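You operate a simulated robot arm through the tools that you are given. There is no shell and no other tool. Be economical: measure what you need, move in short steps, check, and stop when the job is done.

The job below is to be done with a simulated two-armed robot. You get a single attempt, and the scene is never put back.

Task
Run the 25 W blue motor in the test nest and cap it as the turn display reads.
Fine: lock the purple ball lever before you switch on; switch off while the heat display is below 50 C, then set the cap on top. Set down upright: what you pick out.

It is judged by the outcome, as a careful person would: the job done as asked, and still so three seconds after it is handed in. It fails if anything else is knocked over, pushed out of place, dropped, spilled or broken. A push-on lid holds only when it is set on centred and level and pressed home; a screw cap is set on level and turned clockwise until tight.

Robot
Two 7-joint arms with fingered hands on one trunk that stands fixed in place. Base frame: the origin is at the foot of the trunk, x ahead of it, y to its left, z up. Units: mm, degrees, N and s.
The left shoulder is at [70, 166, 1018], the right one opposite. With the tool pointing down near the work surface each hand reaches from about 460 to 960 mm from the base axis, measured 20 degrees to its own side. Payload 4.1 kg a hand.
Tool frame (each hand has its own): the origin (TCP) lies between the finger pads and is the grasp point; the fingertips stand 32 mm ahead of it; z points along the fingers, y is the line along which they close. The gripper opens to 108 mm. The gripper's body begins 38 mm behind the TCP. The gripper is a hand of 4 fingers: y runs from the thumb to the fingers, the wrist lies at [-16, -108, -186] in the tool frame.
Orientation is that of the tool frame in the base frame, as a unit quaternion [x, y, z, w]. With the fingers straight down and the wrist toward the robot, the tool's x, y and z point along [0, 1, 0], [1, 0, 0] and [0, 0, -1] of the base frame.

Tools
- The arms move only by the tool arm_command. It takes "left_commands", "right_commands" or both (then of equal length, played together; a hand with none holds still); each is a list of rows, each an object of numbers (a shift or turn left out is 0): "tx", "ty", "tz": the shift along the tool's x, y, z in units of 30 mm (1.0 is 30 mm); "wx", "wy", "wz": the turn, a rotation vector about the tool's x, y, z in units of 5 degrees (1.0 is 5 degrees). In form: [{"tx": .., "ty": .., "tz": .., "wx": .., "wy": .., "wz": ..}, ...]. A call has 1 to 10 rows; each row shifts and turns the commanded pose from where the row before left it, along the tool's axes as they then stand. A call with a number of a shift or a turn outside -1 to 1 is refused whole. Each row takes 0.2 s and may step no farther than 50 mm and 8.6 degrees from the row before; otherwise, the whole call is refused. A pose out of reach is approached as far as the arm can. The call stops where the force on the tool passes 40 N (or 10 N more than at its start, if that is more) or the arm is blocked; 0.2 s more then pass. In this call time passes only in rows, and 0.2 s behind the last. The reply holds the time, the measured pose of the TCP, the force on the tool along the base axes, the opening and the grip force, in the units named above and with some noise, with the torque about the TCP (base axes, N m) and any sound that the robot's microphone picked up, and new pictures: "pictures" is both (left out), scene, wrist or none (wrist: the cameras of the hands that moved).
- Cameras (640 x 400 px; columns grow to the right, rows downward): "scene" is now at [143, 13.4, 1264.5]; the picture's right is [0.13, -0.99, 0.00], its down [-0.39, -0.05, -0.92] and it looks along [0.91, 0.12, -0.39] (base axes); focal length 307 px, centre (320, 200). "left" rides on the left gripper at [-64, -93, -131] in its tool frame; the picture's right is [-0.80, -0.28, 0.53], its down [0.55, -0.71, 0.45] and it looks along [0.25, 0.65, 0.72] (tool axes); focal length 247 px, centre (320, 200). "right" rides on the right gripper at [64, -93, -132] in its tool frame; the picture's right is [-0.80, 0.28, -0.53], its down [-0.55, -0.71, 0.45] and it looks along [-0.25, 0.65, 0.72] (tool axes); focal length 247 px, centre (320, 200). There is no depth. A picture from a camera that has moved, and an enlarged one, comes with that camera's place and axes in the base frame and with its lens.
- slide_trunk(by): slides the trunk up (or, below 0, down) by that many mm; the arms and the scene camera ride with it, the base frame stays. It gives what a move gives, with no picture.
- finger_targets(index, middle, ring, thumb_bend, hand): sets how far each is bent, from 0 (flat) to 1 (curled in); at 0.3 the hand is open as for a grip, at 0.7 the pads meet at the TCP. One left out holds its place. A second passes; each finger stops where it meets its share of the squeeze, and holds until it gets a number again. It is the only way to open and close the hand. It gives what a move gives, with no picture; readings hold the bend of each and the force on the fingers (four entries, about 0 where the hand has none), thumb and palm.
- pan_tilt(pan, tilt): turns the head with the scene camera to pan (to the left, within 86 degrees either way) and tilt (down, from -29 to 69), counted from straight ahead of the robot. It gives what a move gives, and a new picture of the scene camera.
- close_up(camera, box): a new picture of the part [left, top, right, bottom] of that camera's present view, enlarged. The clock stands still meanwhile.
- hand_in(): hands the job in; it is judged then, once.

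Work in short steps. Places have to be worked out from the pictures, the camera data and where the tool is seen: move nearer, look again, correct. Check each grasp and each placing, and mend what went wrong. You have 120 turns and 200 pictures in all, those below and enlarged ones among them. Open the grippers and draw the arms clear of the work before you hand the job in, unless the task says otherwise; then end with one line.

The tools are called after ">>>" by a JSON object that holds its "name" and its "arguments". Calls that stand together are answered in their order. arm_command: Moves the arms, as the interface text tells. Its arguments: {"type":"object","properties":{"left_commands":{"type":"array","items":{"type":"object","properties":{"tx":{"type":"number"},"ty":{"type":"number"},"tz":{"type":"number"},"wx":{"type":"number"},"wy":{"type":"number"},"wz":{"type":"number"}}}},"right_commands":{"type":"array","items":{"type":"object","properties":{"tx":{"type":"number"},"ty":{"type":"number"},"tz":{"type":"number"},"wx":{"type":"number"},"wy":{"type":"number"},"wz":{"type":"number"}}}},"pictures":{"type":"string","enum":["both","scene","wrist","none"]}},"required":[]} The other tools are called the same way: slide_trunk (by) slides the trunk up or down; finger_targets (index, middle, ring, thumb_bend, hand) moves the fingers one by one; pan_tilt (pan, tilt) turns the head that bears the scene camera; close_up (camera, box) takes an enlarged picture of a part of a camera's view; hand_in () hands the job in.

At the start:

```text
t: 0.0
left_eef_pos: [612.1, 280.8, 1133.6]
left_ee_rot: [0.707, 0.707, -0.001, -0.001]
left_force: [-0.1, 1.1, -1.0]
left_ft_torque: [0.0, 0.0, 0.01]
left_grip_width: 107.3
left_gripper_force: 0.0
left_shape: jaw
left_bend: [0.3, 0.3, 0.3, 0.3]
left_finger forces: [0.1, 0.0, 0.0, 0.1, 0.0, 0.0]
right_eef_pos: [624.0, -230.6, 1170.4]
right_ee_rot: [0.707, 0.707, 0.0, -0.001]
right_force: [1.1, 0.6, 0.6]
right_ft_torque: [0.0, -0.01, 0.0]
right_grip_width: 107.6
right_gripper_force: 0.0
right_shape: jaw
right_bend: [0.3, 0.3, 0.3, 0.3]
right_finger forces: [0.1, 0.0, 0.0, 0.0, 0.0, 0.0]
trunk travel left (down, up): [-525.0, 415.0]
head pan, tilt: [7.5, 22.9]
```

scene: 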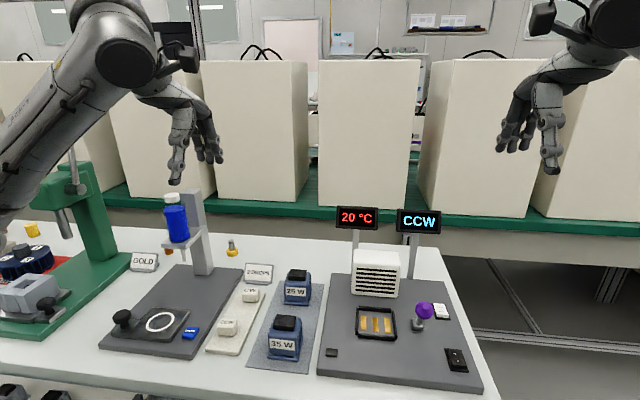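
right: 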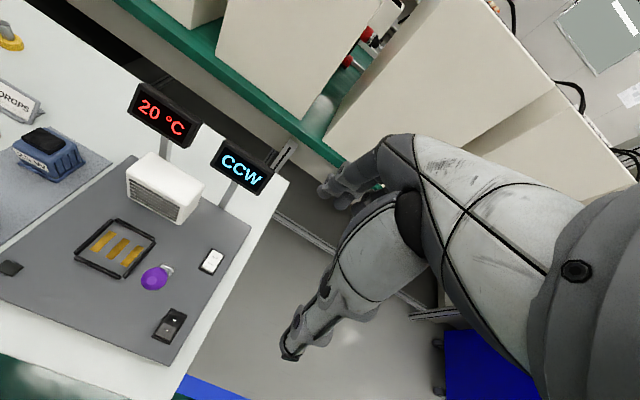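
left: 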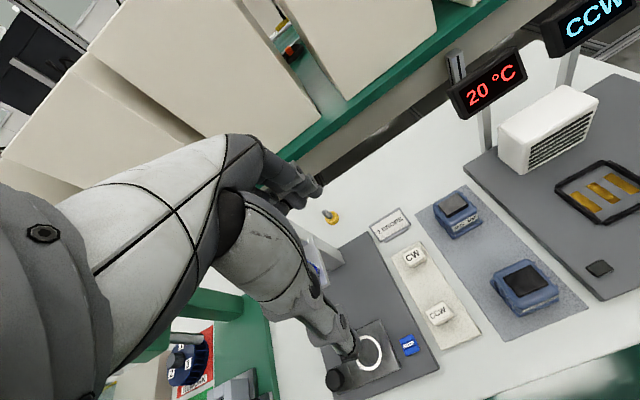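

The bench shows the test nest with a purple lever, two motors (25 W, 35 W), two caps (CW, CCW) and displays. I take enlarged views to locate each thing.

>>> {"name": "close_up", "arguments": {"camera": "scene", "box": [310, 200, 490, 400]}}

>>> {"name": "close_up", "arguments": {"camera": "scene", "box": [190, 240, 350, 380]}}

```text
2.00 times, centred on (400, 300) of scene
camera zoom: at [143.0, 13.4, 1264.5], right [0.13, -0.99, 0.0], down [-0.39, -0.05, -0.92], along [0.91, 0.12, -0.39], focal length 613 px, centre (160, 0)
```

zoom: 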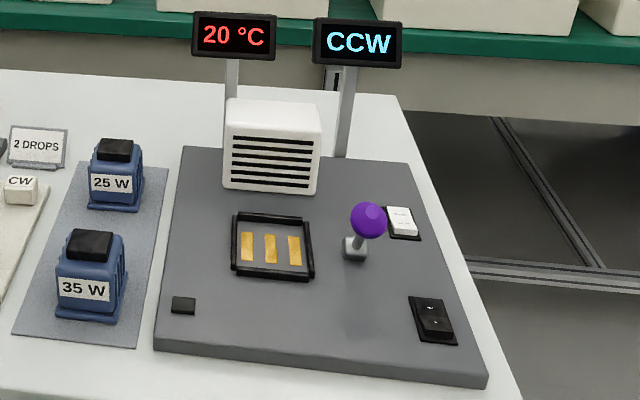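

```text
2.86 times, centred on (270, 310) of scene
camera zoom: at [143.0, 13.4, 1264.5], right [0.13, -0.99, 0.0], down [-0.39, -0.05, -0.92], along [0.91, 0.12, -0.39], focal length 876 px, centre (463, -114)
```

zoom: 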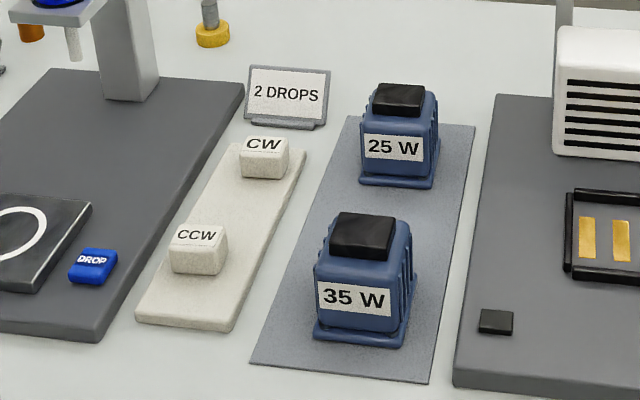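

Right arm is moved to give its camera a close view of the lever and switches.

>>> {"name": "arm_command", "arguments": {"right_commands": [{"tx": 0.41, "ty": -0.35, "tz": 0.83}, {"tx": 0.41, "ty": -0.35, "tz": 0.83}, {"tx": 0.41, "ty": -0.35, "tz": 0.83}, {"tx": 0.41, "ty": -0.35, "tz": 0.83}, {"tx": 0.41, "ty": -0.35, "tz": 0.83}, {"tx": 0.41, "ty": -0.35, "tz": 0.83}, {"tx": 0.41, "ty": -0.35, "tz": 0.83}, {"tx": 0.41, "ty": -0.35, "tz": 0.83}, {"tx": 0.41, "ty": -0.35, "tz": 0.83}], "pictures": "wrist"}}

```text
t: 2.0
left_eef_pos: [612.1, 281.6, 1132.7]
left_ee_rot: [0.706, 0.708, -0.001, 0.0]
left_force: [-0.4, -0.1, 0.5]
left_ft_torque: [-0.02, -0.02, 0.01]
left_grip_width: 107.6
left_gripper_force: 0.0
left_shape: jaw
left_bend: [0.3, 0.3, 0.3, 0.3]
left_finger forces: [0.1, 0.0, 0.0, 0.0, 0.1, 0.0]
right_eef_pos: [529.2, -119.8, 943.8]
right_ee_rot: [0.708, 0.707, 0.0, 0.0]
right_force: [0.4, -0.7, 0.1]
right_ft_torque: [-0.01, 0.0, 0.03]
right_grip_width: 107.6
right_gripper_force: 0.2
right_shape: jaw
right_bend: [0.3, 0.3, 0.3, 0.3]
right_finger forces: [0.1, 0.0, 0.1, 0.0, 0.0, 0.1]
trunk travel left (down, up): [-525.0, 415.0]
head pan, tilt: [7.5, 22.9]
camera right: at [434.9, -55.3, 1075.7], right [0.28, -0.8, 0.53], down [-0.71, -0.55, -0.45], along [0.65, -0.25, -0.72], focal length 247 px, centre (320, 200)
```

right: 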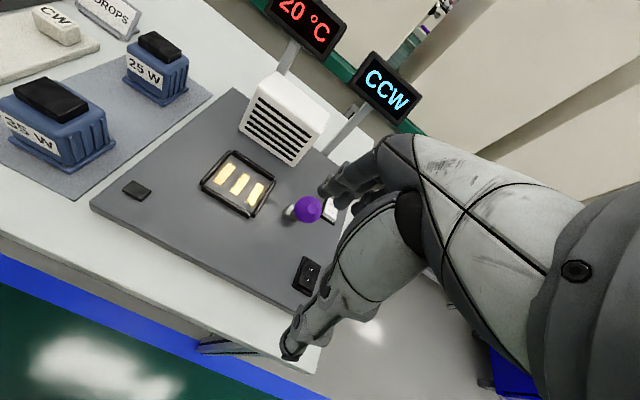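

>>> {"name": "close_up", "arguments": {"camera": "right", "box": [180, 130, 360, 310]}}

>>> {"name": "close_up", "arguments": {"camera": "scene", "box": [390, 280, 490, 380]}}

```text
2.22 times, centred on (270, 220) of right
camera zoom: at [434.9, -55.3, 1075.7], right [0.28, -0.8, 0.53], down [-0.71, -0.55, -0.45], along [0.65, -0.25, -0.72], focal length 549 px, centre (431, 156)
```

zoom: 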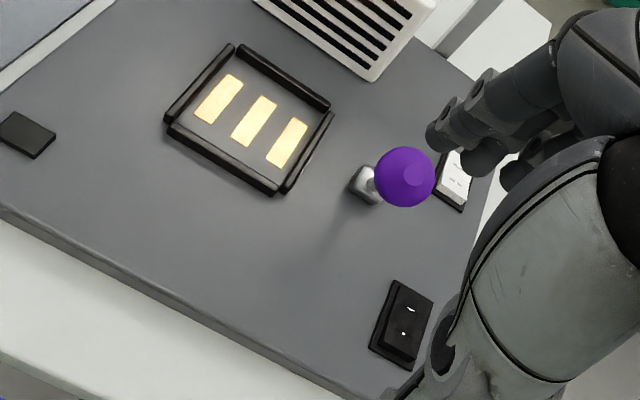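

```text
4.00 times, centred on (440, 330) of scene
camera zoom: at [143.2, 13.6, 1264.6], right [0.13, -0.99, 0.0], down [-0.39, -0.05, -0.92], along [0.91, 0.12, -0.39], focal length 1226 px, centre (-160, -320)
```

zoom: 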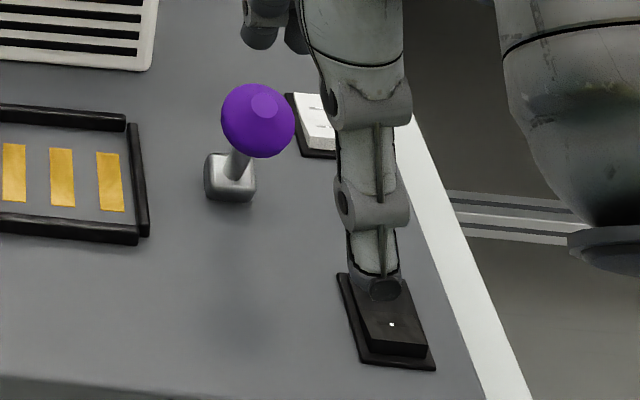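

The lever's lean is not yet clear. I move the right camera nearly above it for a better baseline.

>>> {"name": "arm_command", "arguments": {"right_commands": [{"tx": -0.3, "ty": 0.95}, {"tx": -0.3, "ty": 0.95}, {"tx": -0.3, "ty": 0.95}, {"tx": -0.3, "ty": 0.95}, {"tx": -0.3, "ty": 0.95}, {}], "pictures": "wrist"}}

>>> {"name": "close_up", "arguments": {"camera": "right", "box": [20, 160, 340, 400]}}

```text
t: 3.4
left_eef_pos: [612.1, 281.4, 1134.3]
left_ee_rot: [0.707, 0.708, 0.0, 0.0]
left_force: [-0.6, -0.4, -0.5]
left_ft_torque: [-0.02, -0.03, 0.03]
left_grip_width: 107.5
left_gripper_force: 0.1
left_shape: jaw
left_bend: [0.3, 0.3, 0.3, 0.3]
left_finger forces: [0.1, 0.1, 0.1, 0.1, 0.0, 0.1]
right_eef_pos: [671.9, -163.5, 947.1]
right_ee_rot: [0.708, 0.706, 0.0, 0.0]
right_force: [-0.3, -0.1, 0.3]
right_ft_torque: [0.01, -0.01, 0.01]
right_grip_width: 107.8
right_gripper_force: 0.1
right_shape: jaw
right_bend: [0.3, 0.3, 0.3, 0.3]
right_finger forces: [0.1, 0.0, 0.0, 0.0, 0.0, 0.0]
trunk travel left (down, up): [-525.0, 415.0]
head pan, tilt: [7.5, 22.9]
camera right: at [577.5, -100.2, 1077.4], right [0.28, -0.8, 0.53], down [-0.71, -0.55, -0.45], along [0.65, -0.25, -0.72], focal length 247 px, centre (320, 200)
```

right: 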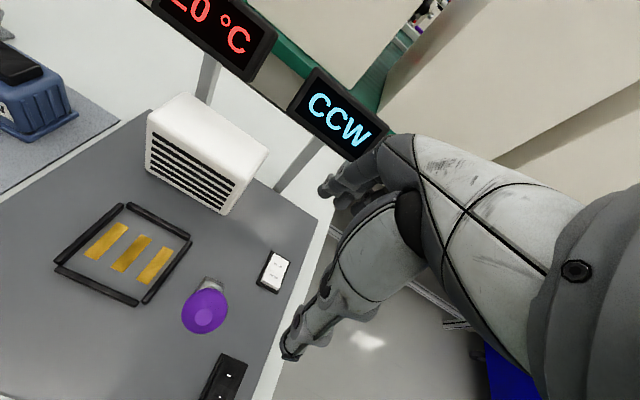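

```text
1.67 times, centred on (180, 280) of right
camera zoom: at [577.5, -100.2, 1077.4], right [0.28, -0.8, 0.53], down [-0.71, -0.55, -0.45], along [0.65, -0.25, -0.72], focal length 412 px, centre (553, 67)
```

zoom: 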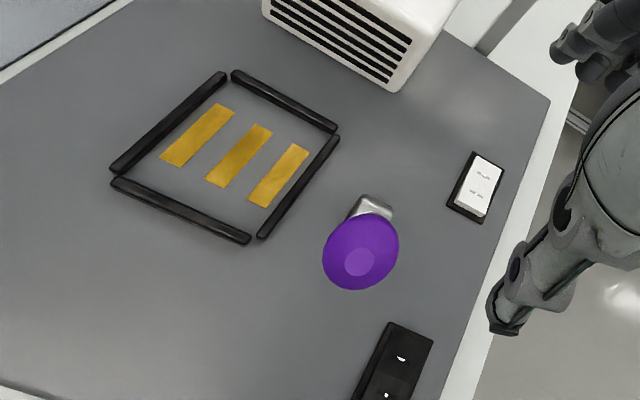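

Ball is at about (617, -123, 850), leaning toward the robot from a base at (643, -120); nest centre is about (650, -40). Now I move the left camera over the motors and take the right hand aside.

>>> {"name": "arm_command", "arguments": {"left_commands": [{"tx": -0.38, "ty": 0.45, "tz": 0.77}, {"tx": -0.38, "ty": 0.45, "tz": 0.77}, {"tx": -0.38, "ty": 0.45, "tz": 0.77}, {"tx": -0.38, "ty": 0.45, "tz": 0.77}, {"tx": -0.38, "ty": 0.45, "tz": 0.77}, {"tx": -0.38, "ty": 0.45, "tz": 0.77}, {"tx": -0.38, "ty": 0.45, "tz": 0.77}, {"tx": -0.38, "ty": 0.45, "tz": 0.77}, {}], "right_commands": [{"tx": -0.49, "ty": -0.3, "tz": -0.22}, {"tx": -0.49, "ty": -0.3, "tz": -0.22}, {"tx": -0.49, "ty": -0.3, "tz": -0.22}, {"tx": -0.49, "ty": -0.3, "tz": -0.22}, {"tx": -0.49, "ty": -0.3, "tz": -0.22}, {"tx": -0.49, "ty": -0.3, "tz": -0.22}, {"tx": -0.49, "ty": -0.3, "tz": -0.22}, {"tx": -0.49, "ty": -0.3, "tz": -0.22}, {}], "pictures": "none"}}

>>> {"name": "close_up", "arguments": {"camera": "left", "box": [320, 150, 640, 390]}}

```text
t: 5.4
left_eef_pos: [718.9, 190.7, 948.8]
left_ee_rot: [0.707, 0.707, 0.0, 0.002]
left_force: [-0.5, 0.8, -0.1]
left_ft_torque: [0.0, 0.0, -0.01]
left_grip_width: 107.8
left_gripper_force: 0.0
left_shape: jaw
left_bend: [0.3, 0.3, 0.3, 0.3]
left_finger forces: [0.0, 0.0, 0.1, 0.0, 0.0, 0.1]
right_eef_pos: [598.4, -281.8, 999.2]
right_ee_rot: [0.707, 0.707, 0.0, 0.0]
right_force: [-0.2, -0.4, 0.4]
right_ft_torque: [0.02, 0.0, -0.02]
right_grip_width: 107.6
right_gripper_force: 0.1
right_shape: jaw
right_bend: [0.3, 0.3, 0.3, 0.3]
right_finger forces: [0.1, 0.0, 0.1, 0.0, 0.0, 0.0]
trunk travel left (down, up): [-525.0, 415.0]
head pan, tilt: [7.5, 22.9]
```

```text
1.67 times, centred on (480, 270) of left
camera zoom: at [625.6, 127.0, 1079.6], right [-0.28, -0.8, -0.53], down [-0.71, 0.55, -0.45], along [0.65, 0.25, -0.72], focal length 412 px, centre (53, 83)
```

zoom: 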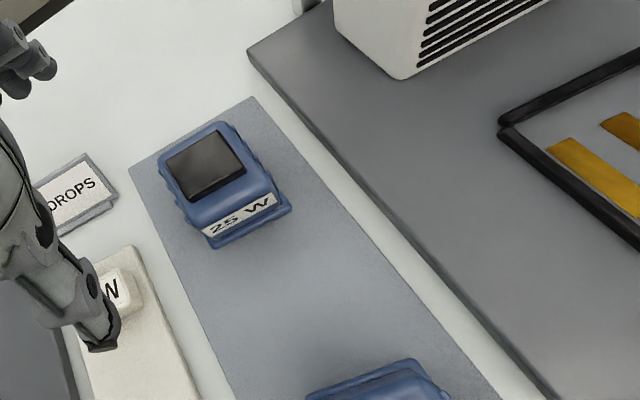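

Motor centre is about (732, 144), top at z≈814, axis-aligned. I check the nest wall height and the motor profile in enlarged views.

>>> {"name": "close_up", "arguments": {"camera": "scene", "box": [350, 300, 410, 345]}}

>>> {"name": "close_up", "arguments": {"camera": "left", "box": [370, 210, 510, 310]}}

>>> {"name": "close_up", "arguments": {"camera": "scene", "box": [200, 260, 330, 370]}}

```text
8.89 times, centred on (380, 322) of scene
camera zoom: at [142.9, 13.9, 1264.6], right [0.13, -0.99, 0.0], down [-0.39, -0.05, -0.92], along [0.91, 0.12, -0.39], focal length 2725 px, centre (-213, -889)
```

zoom: 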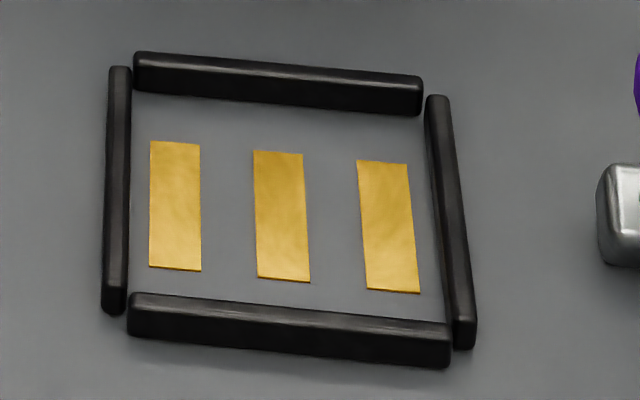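

```text
4.00 times, centred on (440, 260) of left
camera zoom: at [625.6, 127.0, 1079.6], right [-0.28, -0.8, -0.53], down [-0.71, 0.55, -0.45], along [0.65, 0.25, -0.72], focal length 988 px, centre (-160, -40)
```

zoom: 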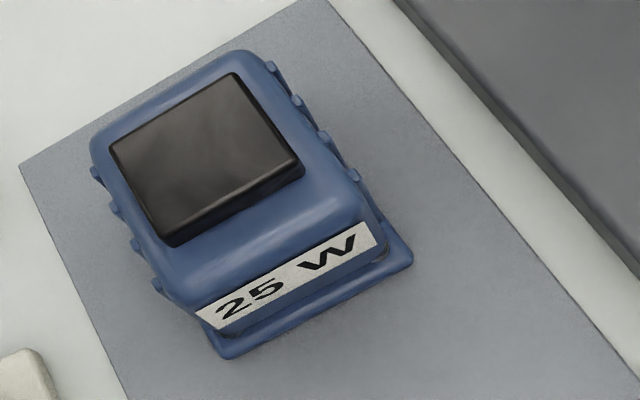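

```text
3.64 times, centred on (265, 315) of scene
camera zoom: at [142.9, 13.9, 1264.6], right [0.13, -0.99, 0.0], down [-0.39, -0.05, -0.92], along [0.91, 0.12, -0.39], focal length 1115 px, centre (520, -218)
```

zoom: 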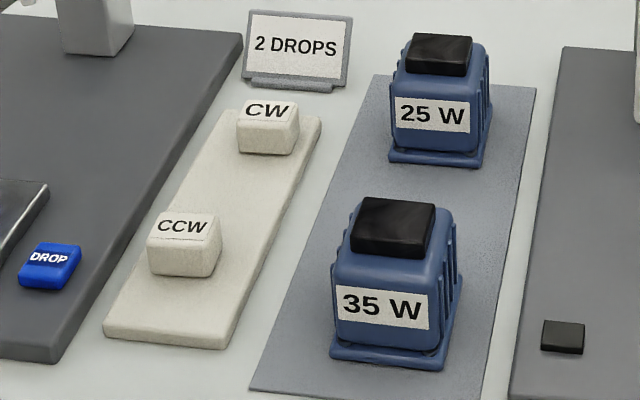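

Walls are about 10 mm tall, so gripping with the fingertips 14 mm above the motor base clears them. I bring the left hand over the motor.

>>> {"name": "arm_command", "arguments": {"left_commands": [{"tx": -0.78, "ty": 0.22}, {"tx": -0.78, "ty": 0.22}, {"tz": 1}, {"tz": 1}, {"tz": 0.6}, {}], "pictures": "both"}}

```text
t: 6.8
left_eef_pos: [733.8, 142.7, 872.0]
left_ee_rot: [0.707, 0.707, -0.001, -0.001]
left_force: [-0.2, 0.1, -0.1]
left_ft_torque: [0.0, -0.02, -0.03]
left_grip_width: 107.7
left_gripper_force: 0.2
left_shape: jaw
left_bend: [0.3, 0.3, 0.3, 0.3]
left_finger forces: [0.1, 0.1, 0.1, 0.1, 0.0, 0.0]
right_eef_pos: [599.5, -281.9, 998.6]
right_ee_rot: [0.707, 0.707, 0.0, 0.0]
right_force: [0.6, 0.0, 0.1]
right_ft_torque: [-0.01, -0.02, 0.02]
right_grip_width: 107.6
right_gripper_force: 0.0
right_shape: jaw
right_bend: [0.3, 0.3, 0.3, 0.3]
right_finger forces: [0.0, 0.0, 0.1, 0.0, 0.0, 0.0]
trunk travel left (down, up): [-525.0, 415.0]
head pan, tilt: [7.5, 22.9]
camera scene: at [142.9, 13.1, 1264.6], right [0.13, -0.99, 0.0], down [-0.39, -0.05, -0.92], along [0.91, 0.12, -0.39], focal length 307 px, centre (320, 200)
camera left: at [639.8, 80.2, 1002.0], right [-0.28, -0.8, -0.53], down [-0.71, 0.55, -0.45], along [0.65, 0.25, -0.72], focal length 247 px, centre (320, 200)
```

scene: 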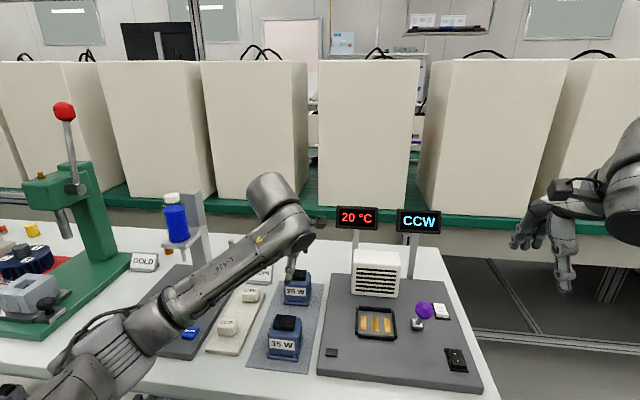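
left: 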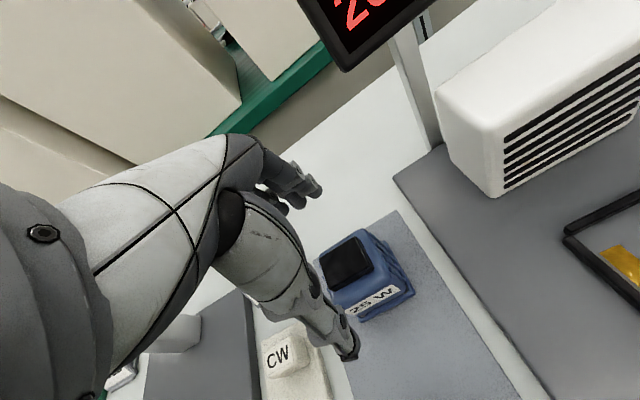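

The motor sits below the hand; I enlarge the view to check alignment before lowering.

>>> {"name": "close_up", "arguments": {"camera": "left", "box": [290, 210, 430, 370]}}

>>> {"name": "close_up", "arguments": {"camera": "scene", "box": [40, 160, 340, 400]}}

```text
2.50 times, centred on (360, 290) of left
camera zoom: at [639.8, 80.2, 1002.0], right [-0.28, -0.8, -0.53], down [-0.71, 0.55, -0.45], along [0.65, 0.25, -0.72], focal length 617 px, centre (220, -25)
```

zoom: 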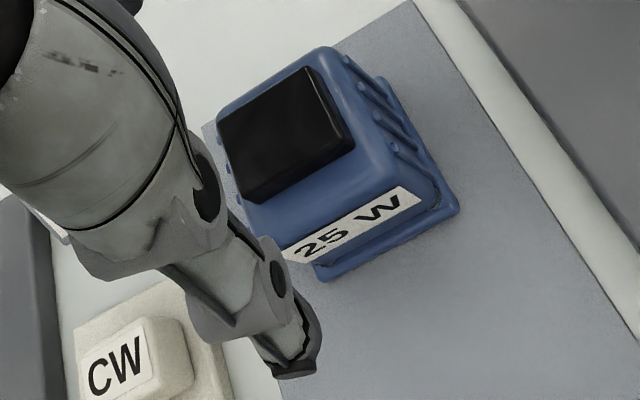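

```text
1.67 times, centred on (190, 280) of scene
camera zoom: at [142.9, 13.1, 1264.6], right [0.13, -0.99, 0.0], down [-0.39, -0.05, -0.92], along [0.91, 0.12, -0.39], focal length 511 px, centre (537, 67)
```

zoom: 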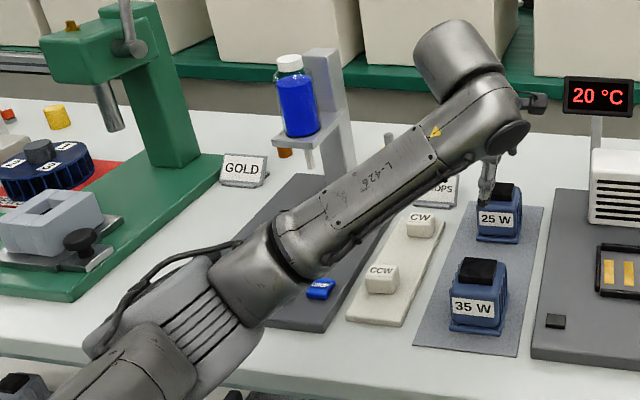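

Motor centre (731, 144). I lower to TCP z≈800.

>>> {"name": "arm_command", "arguments": {"left_commands": [{"ty": -0.08, "tx": 0.02, "tz": 0.8}, {"tz": 0.8}, {"tz": 0.8}, {}], "pictures": "wrist"}}

```text
t: 7.8
left_eef_pos: [730.3, 143.7, 798.4]
left_ee_rot: [0.706, 0.708, 0.0, 0.0]
left_force: [0.1, -0.2, 0.2]
left_ft_torque: [0.02, 0.02, -0.01]
left_grip_width: 107.9
left_gripper_force: 0.1
left_shape: jaw
left_bend: [0.3, 0.3, 0.3, 0.3]
left_finger forces: [0.0, 0.0, 0.1, 0.0, 0.0, 0.0]
right_eef_pos: [599.6, -282.2, 999.3]
right_ee_rot: [0.707, 0.707, 0.0, -0.001]
right_force: [0.0, -0.2, -0.4]
right_ft_torque: [0.01, 0.0, -0.01]
right_grip_width: 107.8
right_gripper_force: 0.1
right_shape: jaw
right_bend: [0.3, 0.3, 0.3, 0.3]
right_finger forces: [0.0, 0.1, 0.0, 0.1, 0.0, 0.1]
trunk travel left (down, up): [-525.0, 415.0]
head pan, tilt: [7.5, 22.9]
camera left: at [636.8, 80.7, 930.0], right [-0.28, -0.8, -0.53], down [-0.71, 0.55, -0.45], along [0.65, 0.25, -0.72], focal length 247 px, centre (320, 200)
```

left: 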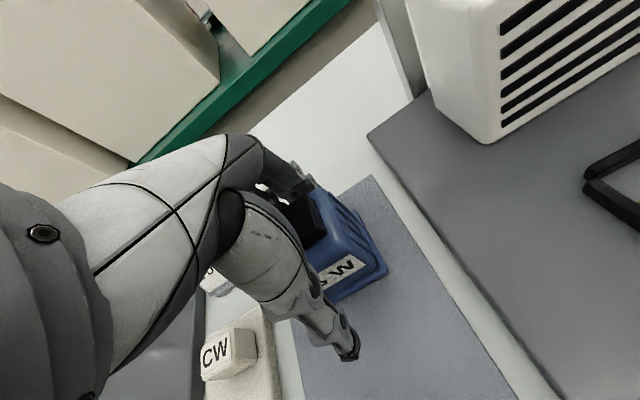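

The motor lies between thumb and fingers with no contact. I close the hand.

>>> {"name": "finger_targets", "arguments": {"hand": "left", "index": 0.7, "middle": 0.7, "ring": 0.7, "thumb_bend": 0.7}}

>>> {"name": "close_up", "arguments": {"camera": "left", "box": [220, 140, 420, 380]}}

```text
t: 8.8
left_eef_pos: [730.7, 143.6, 799.9]
left_ee_rot: [0.706, 0.708, 0.002, 0.0]
left_force: [6.6, 2.0, 3.6]
left_ft_torque: [0.17, -0.61, 0.03]
left_grip_width: 54.4
left_gripper_force: 28.9
left_shape: fingers
left_bend: [0.55, 0.58, 0.61, 0.52]
left_finger forces: [10.7, 10.6, 14.2, 0.0, 22.2, 0.0]
right_eef_pos: [599.8, -281.9, 998.7]
right_ee_rot: [0.708, 0.707, 0.0, 0.0]
right_force: [-0.1, 0.0, 0.3]
right_ft_torque: [0.0, -0.01, -0.02]
right_grip_width: 107.7
right_gripper_force: 0.1
right_shape: jaw
right_bend: [0.3, 0.3, 0.3, 0.3]
right_finger forces: [0.1, 0.0, 0.0, 0.0, 0.0, 0.0]
trunk travel left (down, up): [-525.0, 415.0]
head pan, tilt: [7.5, 22.9]
```

```text
1.67 times, centred on (320, 260) of left
camera zoom: at [637.3, 81.0, 930.3], right [-0.28, -0.8, -0.53], down [-0.71, 0.55, -0.45], along [0.65, 0.25, -0.72], focal length 412 px, centre (320, 100)
```

zoom: 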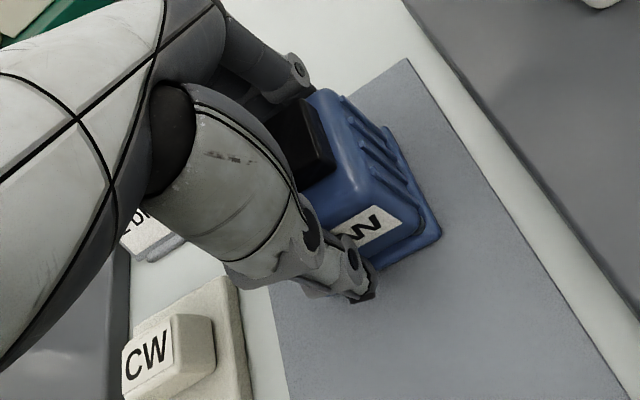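

Grip holds at about 29 N. I lift slowly 30 mm and look for tilt.

>>> {"name": "arm_command", "arguments": {"left_commands": [{"tz": -0.5}, {"tz": -0.5}, {}], "pictures": "both"}}

>>> {"name": "close_up", "arguments": {"camera": "scene", "box": [240, 230, 340, 310]}}

```text
t: 9.6
left_eef_pos: [732.1, 143.0, 828.9]
left_ee_rot: [0.707, 0.708, -0.001, 0.0]
left_force: [-1.2, -0.2, -6.4]
left_ft_torque: [-0.01, -0.04, -0.01]
left_grip_width: 54.1
left_gripper_force: 25.9
left_shape: fingers
left_bend: [0.56, 0.59, 0.62, 0.52]
left_finger forces: [9.0, 8.8, 10.7, 0.0, 23.8, 0.0]
right_eef_pos: [601.0, -281.4, 997.8]
right_ee_rot: [0.707, 0.707, 0.0, 0.0]
right_force: [0.2, 0.0, 0.4]
right_ft_torque: [-0.01, 0.01, 0.03]
right_grip_width: 107.6
right_gripper_force: 0.0
right_shape: jaw
right_bend: [0.3, 0.3, 0.3, 0.3]
right_finger forces: [0.0, 0.1, 0.0, 0.0, 0.1, 0.1]
trunk travel left (down, up): [-525.0, 415.0]
head pan, tilt: [7.5, 22.9]
camera scene: at [143.7, 13.5, 1264.4], right [0.13, -0.99, 0.0], down [-0.39, -0.05, -0.92], along [0.91, 0.12, -0.39], focal length 307 px, centre (320, 200)
camera left: at [638.1, 80.5, 959.6], right [-0.28, -0.8, -0.53], down [-0.71, 0.55, -0.45], along [0.65, 0.25, -0.72], focal length 247 px, centre (320, 200)
```

scene: 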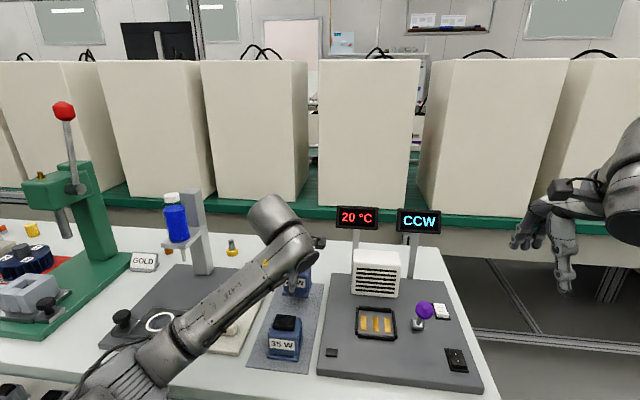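
left: 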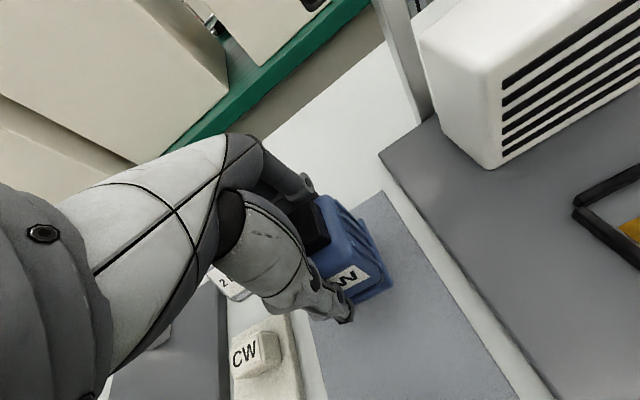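

```text
5.00 times, centred on (290, 270) of scene
camera zoom: at [143.7, 13.5, 1264.4], right [0.13, -0.99, 0.0], down [-0.39, -0.05, -0.92], along [0.91, 0.12, -0.39], focal length 1533 px, centre (470, -150)
```

zoom: 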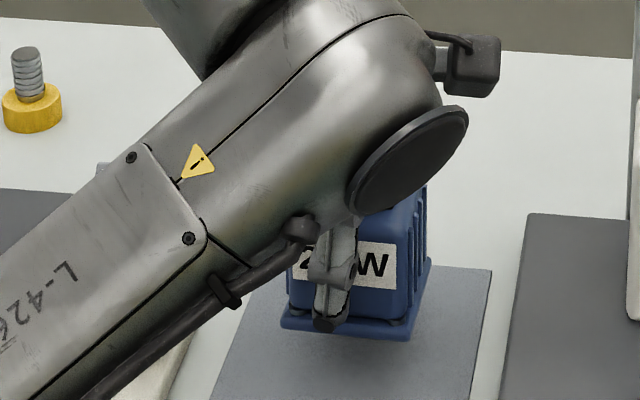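

The motor is level in the grip. I raise it and carry it over the nest.

>>> {"name": "arm_command", "arguments": {"left_commands": [{"tz": -0.8}, {"tz": -0.8}, {"tx": -0.87, "ty": -0.39}, {"tx": -0.87, "ty": -0.39}, {"tx": -0.87, "ty": -0.39}, {"tx": -0.87, "ty": -0.39}, {"tx": -0.87, "ty": -0.39}, {"tx": -0.87, "ty": -0.39}, {"tx": -0.87, "ty": -0.39}, {}], "pictures": "both"}}

```text
t: 11.8
left_eef_pos: [650.6, -38.7, 876.9]
left_ee_rot: [0.707, 0.707, 0.0, -0.001]
left_force: [-0.2, 0.7, -5.0]
left_ft_torque: [0.01, -0.05, -0.03]
left_grip_width: 54.1
left_gripper_force: 26.0
left_shape: fingers
left_bend: [0.56, 0.59, 0.62, 0.52]
left_finger forces: [9.1, 8.7, 10.8, 0.0, 23.7, 0.0]
right_eef_pos: [599.6, -281.3, 998.1]
right_ee_rot: [0.707, 0.708, 0.0, -0.002]
right_force: [0.5, -0.9, 0.9]
right_ft_torque: [-0.01, -0.02, -0.03]
right_grip_width: 107.8
right_gripper_force: 0.1
right_shape: jaw
right_bend: [0.3, 0.3, 0.3, 0.3]
right_finger forces: [0.1, 0.0, 0.0, 0.0, 0.1, 0.1]
trunk travel left (down, up): [-525.0, 415.0]
head pan, tilt: [7.5, 22.9]
camera scene: at [143.7, 13.3, 1264.4], right [0.13, -0.99, 0.0], down [-0.39, -0.05, -0.92], along [0.91, 0.12, -0.39], focal length 307 px, centre (320, 200)
camera left: at [556.5, -101.9, 1007.8], right [-0.28, -0.8, -0.53], down [-0.71, 0.55, -0.45], along [0.65, 0.25, -0.72], focal length 247 px, centre (320, 200)
```

scene: 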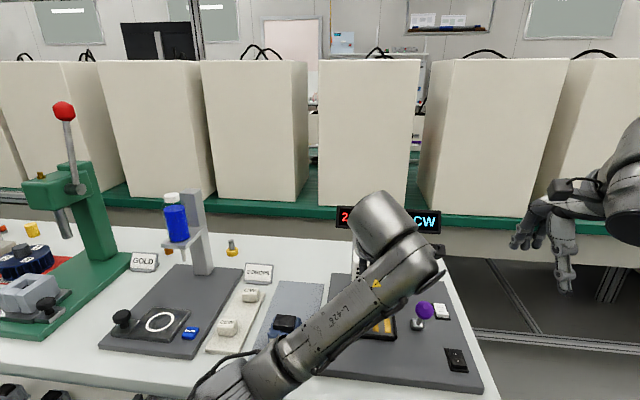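
left: 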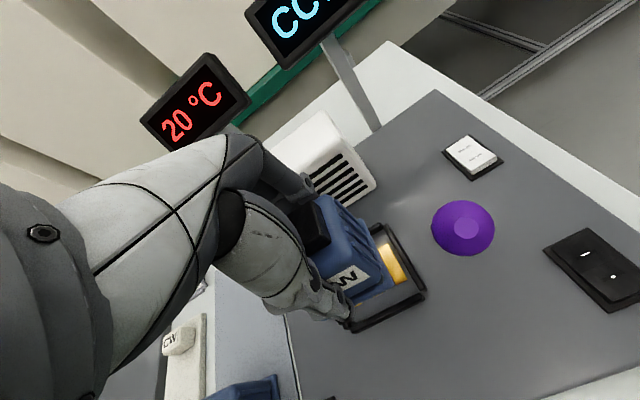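

I enlarge the wrist view to compute offset between motor base and nest walls.

>>> {"name": "close_up", "arguments": {"camera": "left", "box": [290, 200, 440, 340]}}

>>> {"name": "close_up", "arguments": {"camera": "right", "box": [0, 150, 320, 390]}}

```text
2.86 times, centred on (365, 270) of left
camera zoom: at [556.5, -101.9, 1007.8], right [-0.28, -0.8, -0.53], down [-0.71, 0.55, -0.45], along [0.65, 0.25, -0.72], focal length 706 px, centre (191, 0)
```

zoom: 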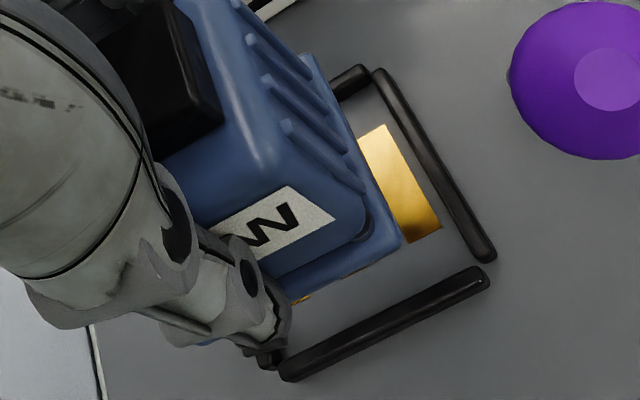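

```text
1.67 times, centred on (160, 270) of right
camera zoom: at [506.5, -217.3, 1129.8], right [0.28, -0.8, 0.53], down [-0.71, -0.55, -0.45], along [0.65, -0.25, -0.72], focal length 412 px, centre (587, 83)
```

zoom: 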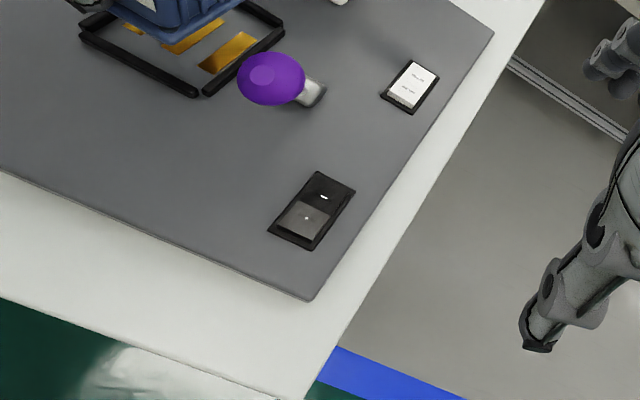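

The motor shifted about 10 mm toward the thumb in the grip, so I correct +6 mm in x and lower to just above the walls.

>>> {"name": "arm_command", "arguments": {"left_commands": [{"ty": 0.21, "tz": 0.4}, {"tz": 0.7}, {}], "pictures": "none"}}

>>> {"name": "close_up", "arguments": {"camera": "left", "box": [290, 200, 440, 340]}}

>>> {"name": "close_up", "arguments": {"camera": "scene", "box": [330, 260, 450, 360]}}

```text
t: 12.6
left_eef_pos: [656.5, -38.6, 843.7]
left_ee_rot: [0.706, 0.708, 0.0, 0.0]
left_force: [0.7, 0.5, -5.9]
left_ft_torque: [0.02, -0.03, 0.03]
left_grip_width: 54.0
left_gripper_force: 26.2
left_shape: fingers
left_bend: [0.56, 0.59, 0.62, 0.52]
left_finger forces: [8.9, 8.6, 10.4, 0.1, 23.6, 0.0]
right_eef_pos: [600.1, -281.4, 998.6]
right_ee_rot: [0.707, 0.707, 0.0, 0.001]
right_force: [-0.1, -0.6, -0.1]
right_ft_torque: [-0.02, 0.04, 0.0]
right_grip_width: 107.4
right_gripper_force: 0.0
right_shape: jaw
right_bend: [0.3, 0.3, 0.3, 0.3]
right_finger forces: [0.0, 0.0, 0.0, 0.0, 0.1, 0.0]
trunk travel left (down, up): [-525.0, 415.0]
head pan, tilt: [7.5, 22.9]
```

```text
2.86 times, centred on (365, 270) of left
camera zoom: at [562.5, -101.9, 974.4], right [-0.28, -0.8, -0.53], down [-0.71, 0.55, -0.45], along [0.65, 0.25, -0.72], focal length 706 px, centre (191, 0)
```

zoom: 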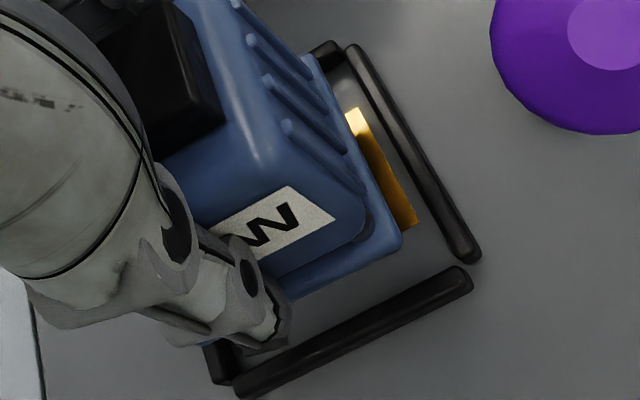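

```text
4.00 times, centred on (390, 310) of scene
camera zoom: at [143.5, 13.2, 1264.5], right [0.13, -0.99, 0.0], down [-0.39, -0.05, -0.92], along [0.91, 0.12, -0.39], focal length 1226 px, centre (40, -240)
```

zoom: 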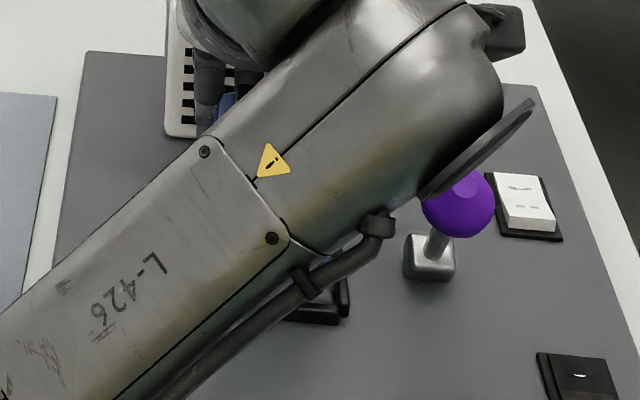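

Clearances are about 6 mm in front and 7 mm at the right; shift y by -2 mm and lower 18 mm.

>>> {"name": "arm_command", "arguments": {"left_commands": [{"tx": -0.07, "tz": 0.3}, {"tz": 0.3}, {}], "pictures": "none"}}

>>> {"name": "close_up", "arguments": {"camera": "left", "box": [290, 200, 440, 340]}}

```text
t: 13.4
left_eef_pos: [655.1, -40.5, 825.7]
left_ee_rot: [0.706, 0.708, 0.0, -0.001]
left_force: [0.0, -0.8, -4.7]
left_ft_torque: [0.03, -0.01, -0.02]
left_grip_width: 53.9
left_gripper_force: 25.8
left_shape: fingers
left_bend: [0.56, 0.59, 0.62, 0.52]
left_finger forces: [8.9, 8.6, 10.5, 0.0, 23.6, 0.0]
right_eef_pos: [600.6, -281.0, 999.1]
right_ee_rot: [0.707, 0.707, 0.0, 0.0]
right_force: [0.2, 0.0, 0.9]
right_ft_torque: [0.0, 0.02, -0.02]
right_grip_width: 107.4
right_gripper_force: 0.0
right_shape: jaw
right_bend: [0.3, 0.3, 0.3, 0.3]
right_finger forces: [0.0, 0.0, 0.0, 0.0, 0.1, 0.0]
trunk travel left (down, up): [-525.0, 415.0]
head pan, tilt: [7.5, 22.9]
```

```text
2.86 times, centred on (365, 270) of left
camera zoom: at [562.5, -103.9, 956.9], right [-0.28, -0.8, -0.53], down [-0.71, 0.55, -0.45], along [0.65, 0.25, -0.72], focal length 706 px, centre (191, 0)
```

zoom: 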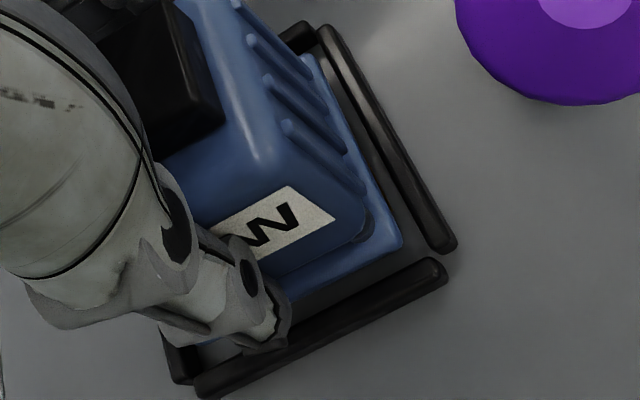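

The flange is inside the walls. I lower gently until contact.

>>> {"name": "arm_command", "arguments": {"left_commands": [{"tz": 0.06}, {"tz": 0.06}, {"tz": 0.05}, {}], "pictures": "none"}}

```text
t: 14.4
left_eef_pos: [656.0, -40.6, 821.9]
left_ee_rot: [0.707, 0.707, -0.001, -0.001]
left_force: [-0.2, 0.3, -6.0]
left_ft_torque: [0.01, -0.03, 0.01]
left_grip_width: 54.0
left_gripper_force: 25.8
left_shape: fingers
left_bend: [0.56, 0.59, 0.62, 0.52]
left_finger forces: [9.1, 8.6, 10.5, 0.0, 23.4, 0.0]
right_eef_pos: [600.6, -283.3, 1000.0]
right_ee_rot: [0.708, 0.707, 0.0, 0.0]
right_force: [-0.2, -0.2, -0.8]
right_ft_torque: [0.04, 0.05, -0.01]
right_grip_width: 107.5
right_gripper_force: 0.0
right_shape: jaw
right_bend: [0.3, 0.3, 0.3, 0.3]
right_finger forces: [0.0, 0.0, 0.0, 0.0, 0.0, 0.0]
trunk travel left (down, up): [-525.0, 415.0]
head pan, tilt: [7.5, 22.9]
```

>>> {"name": "arm_command", "arguments": {"left_commands": [{"tz": 0.05}, {"tz": 0.05}, {"tz": 0.05}, {}], "pictures": "none"}}

>>> {"name": "close_up", "arguments": {"camera": "left", "box": [290, 200, 440, 340]}}

```text
t: 15.4
left_eef_pos: [656.1, -40.9, 817.5]
left_ee_rot: [0.706, 0.708, 0.0, 0.0]
left_force: [0.8, -0.9, 1.4]
left_ft_torque: [-0.02, -0.24, 0.02]
left_grip_width: 54.3
left_gripper_force: 27.2
left_shape: fingers
left_bend: [0.56, 0.59, 0.62, 0.52]
left_finger forces: [9.8, 8.9, 11.7, 0.1, 24.4, 0.1]
right_eef_pos: [598.3, -281.1, 998.8]
right_ee_rot: [0.707, 0.707, 0.0, 0.001]
right_force: [0.4, -0.1, 0.1]
right_ft_torque: [-0.01, 0.0, 0.02]
right_grip_width: 107.7
right_gripper_force: 0.0
right_shape: jaw
right_bend: [0.3, 0.3, 0.3, 0.3]
right_finger forces: [0.0, 0.0, 0.0, 0.2, 0.1, 0.0]
trunk travel left (down, up): [-525.0, 415.0]
head pan, tilt: [7.5, 22.9]
```

```text
2.86 times, centred on (365, 270) of left
camera zoom: at [561.6, -104.2, 948.1], right [-0.28, -0.8, -0.53], down [-0.71, 0.55, -0.45], along [0.65, 0.25, -0.72], focal length 706 px, centre (191, 0)
```

zoom: 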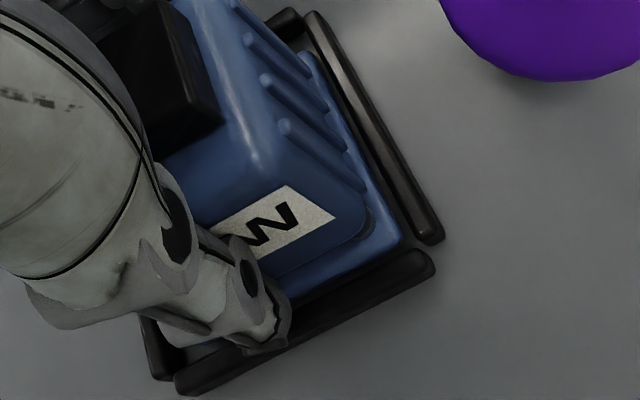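

The motor has bottomed out in the nest (load taken off). I open the hand.

>>> {"name": "finger_targets", "arguments": {"hand": "left", "index": 0.3, "middle": 0.3, "ring": 0.3, "thumb_bend": 0.3}}

>>> {"name": "arm_command", "arguments": {"left_commands": [{"tz": -0.6}, {"tz": -0.9}, {"tz": -0.9}, {"tz": -0.9}, {"tx": 0.9, "tz": -0.3}, {"tx": 0.9}, {"tx": 0.9}, {"tx": 0.9}, {"tx": 0.9}, {"tx": 0.9}], "pictures": "both"}}

```text
t: 16.4
left_eef_pos: [656.0, -40.8, 816.9]
left_ee_rot: [0.706, 0.708, -0.001, -0.001]
left_force: [-0.1, 0.6, -0.1]
left_ft_torque: [0.0, -0.01, 0.03]
left_grip_width: 108.4
left_gripper_force: 0.1
left_shape: fingers
left_bend: [0.3, 0.3, 0.3, 0.3]
left_finger forces: [0.0, 0.0, 0.0, 0.0, 0.0, 0.0]
right_eef_pos: [599.8, -281.7, 999.0]
right_ee_rot: [0.707, 0.707, 0.0, 0.001]
right_force: [1.0, 0.9, -0.3]
right_ft_torque: [0.01, 0.0, -0.01]
right_grip_width: 107.7
right_gripper_force: 0.0
right_shape: jaw
right_bend: [0.3, 0.3, 0.3, 0.3]
right_finger forces: [0.0, 0.0, 0.0, 0.0, 0.1, 0.1]
trunk travel left (down, up): [-525.0, 415.0]
head pan, tilt: [7.5, 22.9]
```

```text
t: 18.6
left_eef_pos: [657.2, 131.6, 929.5]
left_ee_rot: [0.701, 0.714, 0.008, -0.003]
left_force: [0.0, 0.5, 0.0]
left_ft_torque: [0.01, 0.01, 0.01]
left_grip_width: 108.3
left_gripper_force: 0.0
left_shape: fingers
left_bend: [0.3, 0.3, 0.3, 0.3]
left_finger forces: [0.0, 0.1, 0.0, 0.1, 0.0, 0.0]
right_eef_pos: [600.4, -281.6, 998.2]
right_ee_rot: [0.707, 0.707, 0.0, 0.0]
right_force: [0.5, 0.0, 0.8]
right_ft_torque: [0.03, 0.01, -0.02]
right_grip_width: 107.7
right_gripper_force: 0.0
right_shape: jaw
right_bend: [0.3, 0.3, 0.3, 0.3]
right_finger forces: [0.0, 0.0, 0.0, 0.1, 0.0, 0.0]
trunk travel left (down, up): [-525.0, 415.0]
head pan, tilt: [7.5, 22.9]
camera scene: at [143.0, 13.5, 1264.5], right [0.13, -0.99, 0.0], down [-0.39, -0.05, -0.92], along [0.91, 0.12, -0.39], focal length 307 px, centre (320, 200)
camera left: at [564.1, 64.3, 1057.7], right [-0.27, -0.8, -0.55], down [-0.71, 0.54, -0.45], along [0.65, 0.27, -0.71], focal length 247 px, centre (320, 200)
```

scene: 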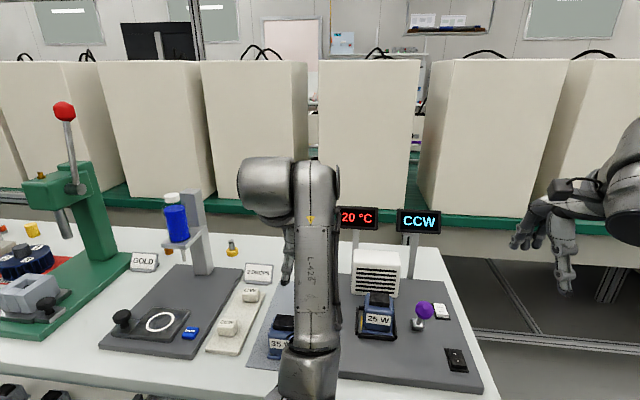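
left: 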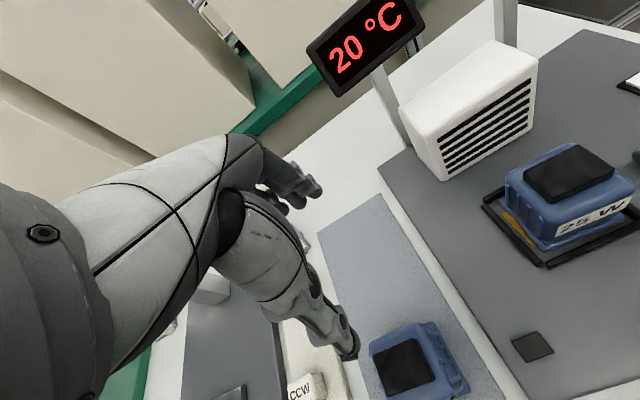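

Motor stands in the nest. Zoom to verify seating.

>>> {"name": "close_up", "arguments": {"camera": "left", "box": [460, 120, 640, 280]}}

>>> {"name": "close_up", "arguments": {"camera": "scene", "box": [340, 270, 480, 380]}}

```text
2.50 times, centred on (550, 200) of left
camera zoom: at [564.1, 64.3, 1057.7], right [-0.27, -0.8, -0.55], down [-0.71, 0.54, -0.45], along [0.65, 0.27, -0.71], focal length 617 px, centre (-255, 200)
```

zoom: 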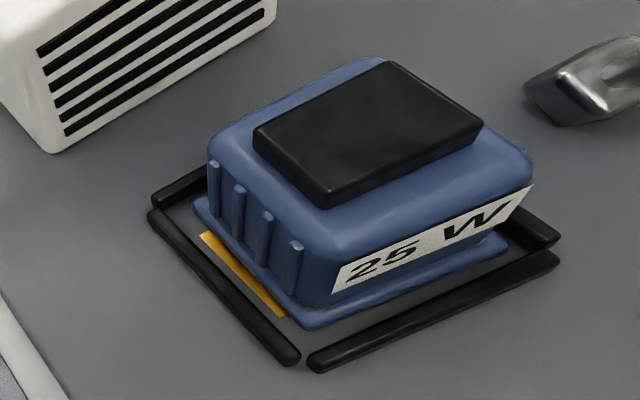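

```text
3.64 times, centred on (410, 325) of scene
camera zoom: at [143.0, 13.5, 1264.5], right [0.13, -0.99, 0.0], down [-0.39, -0.05, -0.92], along [0.91, 0.12, -0.39], focal length 1115 px, centre (-7, -254)
```

zoom: 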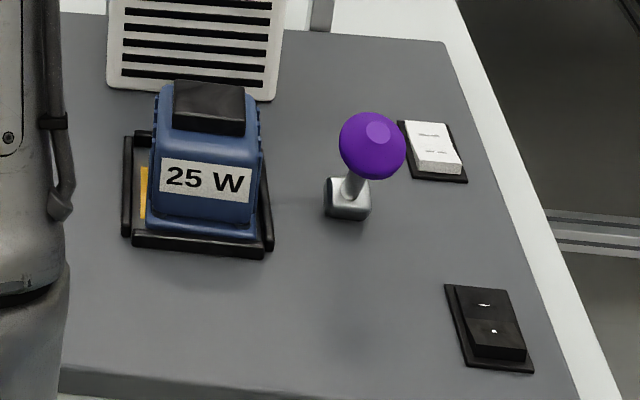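

The motor is flat but about 4–5 mm off toward the right wall. I regrip and re-centre it before locking.

>>> {"name": "arm_command", "arguments": {"left_commands": [{"tx": -0.9}, {"tx": -0.9}, {"tx": -0.9}, {"tx": -0.9}, {"tx": -0.9}, {"tx": -0.9}, {"tx": -0.36}, {}], "pictures": "none"}}

```text
t: 20.6
left_eef_pos: [677.9, -8.4, 936.9]
left_ee_rot: [0.682, 0.731, 0.026, 0.001]
left_force: [0.3, 0.2, 0.1]
left_ft_torque: [0.01, 0.0, -0.02]
left_grip_width: 108.2
left_gripper_force: 0.0
left_shape: fingers
left_bend: [0.3, 0.3, 0.3, 0.3]
left_finger forces: [0.0, 0.1, 0.0, 0.0, 0.1, 0.0]
right_eef_pos: [599.7, -280.8, 999.3]
right_ee_rot: [0.707, 0.708, 0.0, 0.0]
right_force: [-0.8, -0.3, -0.3]
right_ft_torque: [-0.01, -0.01, 0.0]
right_grip_width: 107.7
right_gripper_force: 0.0
right_shape: jaw
right_bend: [0.3, 0.3, 0.3, 0.3]
right_finger forces: [0.0, 0.0, 0.0, 0.0, 0.0, 0.0]
trunk travel left (down, up): [-525.0, 415.0]
head pan, tilt: [7.5, 22.9]
stopped in row 8 (left hand): the arm was blocked; the commanded pose is now the measured one
```

The arm reported blocked without force; I look at its posture.

>>> {"name": "pan_tilt", "arguments": {"pan": 7.5, "tilt": 35}}

```text
t: 21.3
left_eef_pos: [676.3, -8.6, 936.7]
left_ee_rot: [0.682, 0.731, 0.024, 0.0]
left_force: [0.2, -0.4, -1.2]
left_ft_torque: [0.01, -0.02, 0.01]
left_grip_width: 108.3
left_gripper_force: 0.1
left_shape: fingers
left_bend: [0.3, 0.3, 0.3, 0.3]
left_finger forces: [0.0, 0.0, 0.1, 0.0, 0.0, 0.0]
right_eef_pos: [599.1, -281.1, 999.0]
right_ee_rot: [0.707, 0.707, 0.0, 0.0]
right_force: [0.4, -0.3, 0.3]
right_ft_torque: [0.01, 0.0, 0.0]
right_grip_width: 107.7
right_gripper_force: 0.0
right_shape: jaw
right_bend: [0.3, 0.3, 0.3, 0.3]
right_finger forces: [0.0, 0.0, 0.1, 0.0, 0.1, 0.0]
trunk travel left (down, up): [-525.0, 415.0]
head pan, tilt: [7.5, 35.0]
camera scene: at [138.5, 12.7, 1245.4], right [0.13, -0.99, 0.0], down [-0.57, -0.07, -0.82], along [0.81, 0.11, -0.57], focal length 307 px, centre (320, 200)
```

scene: 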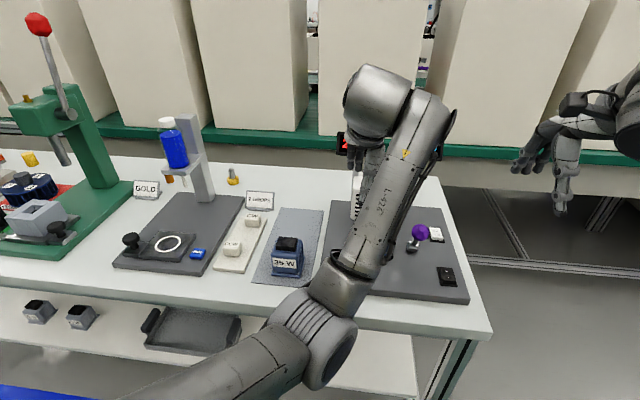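

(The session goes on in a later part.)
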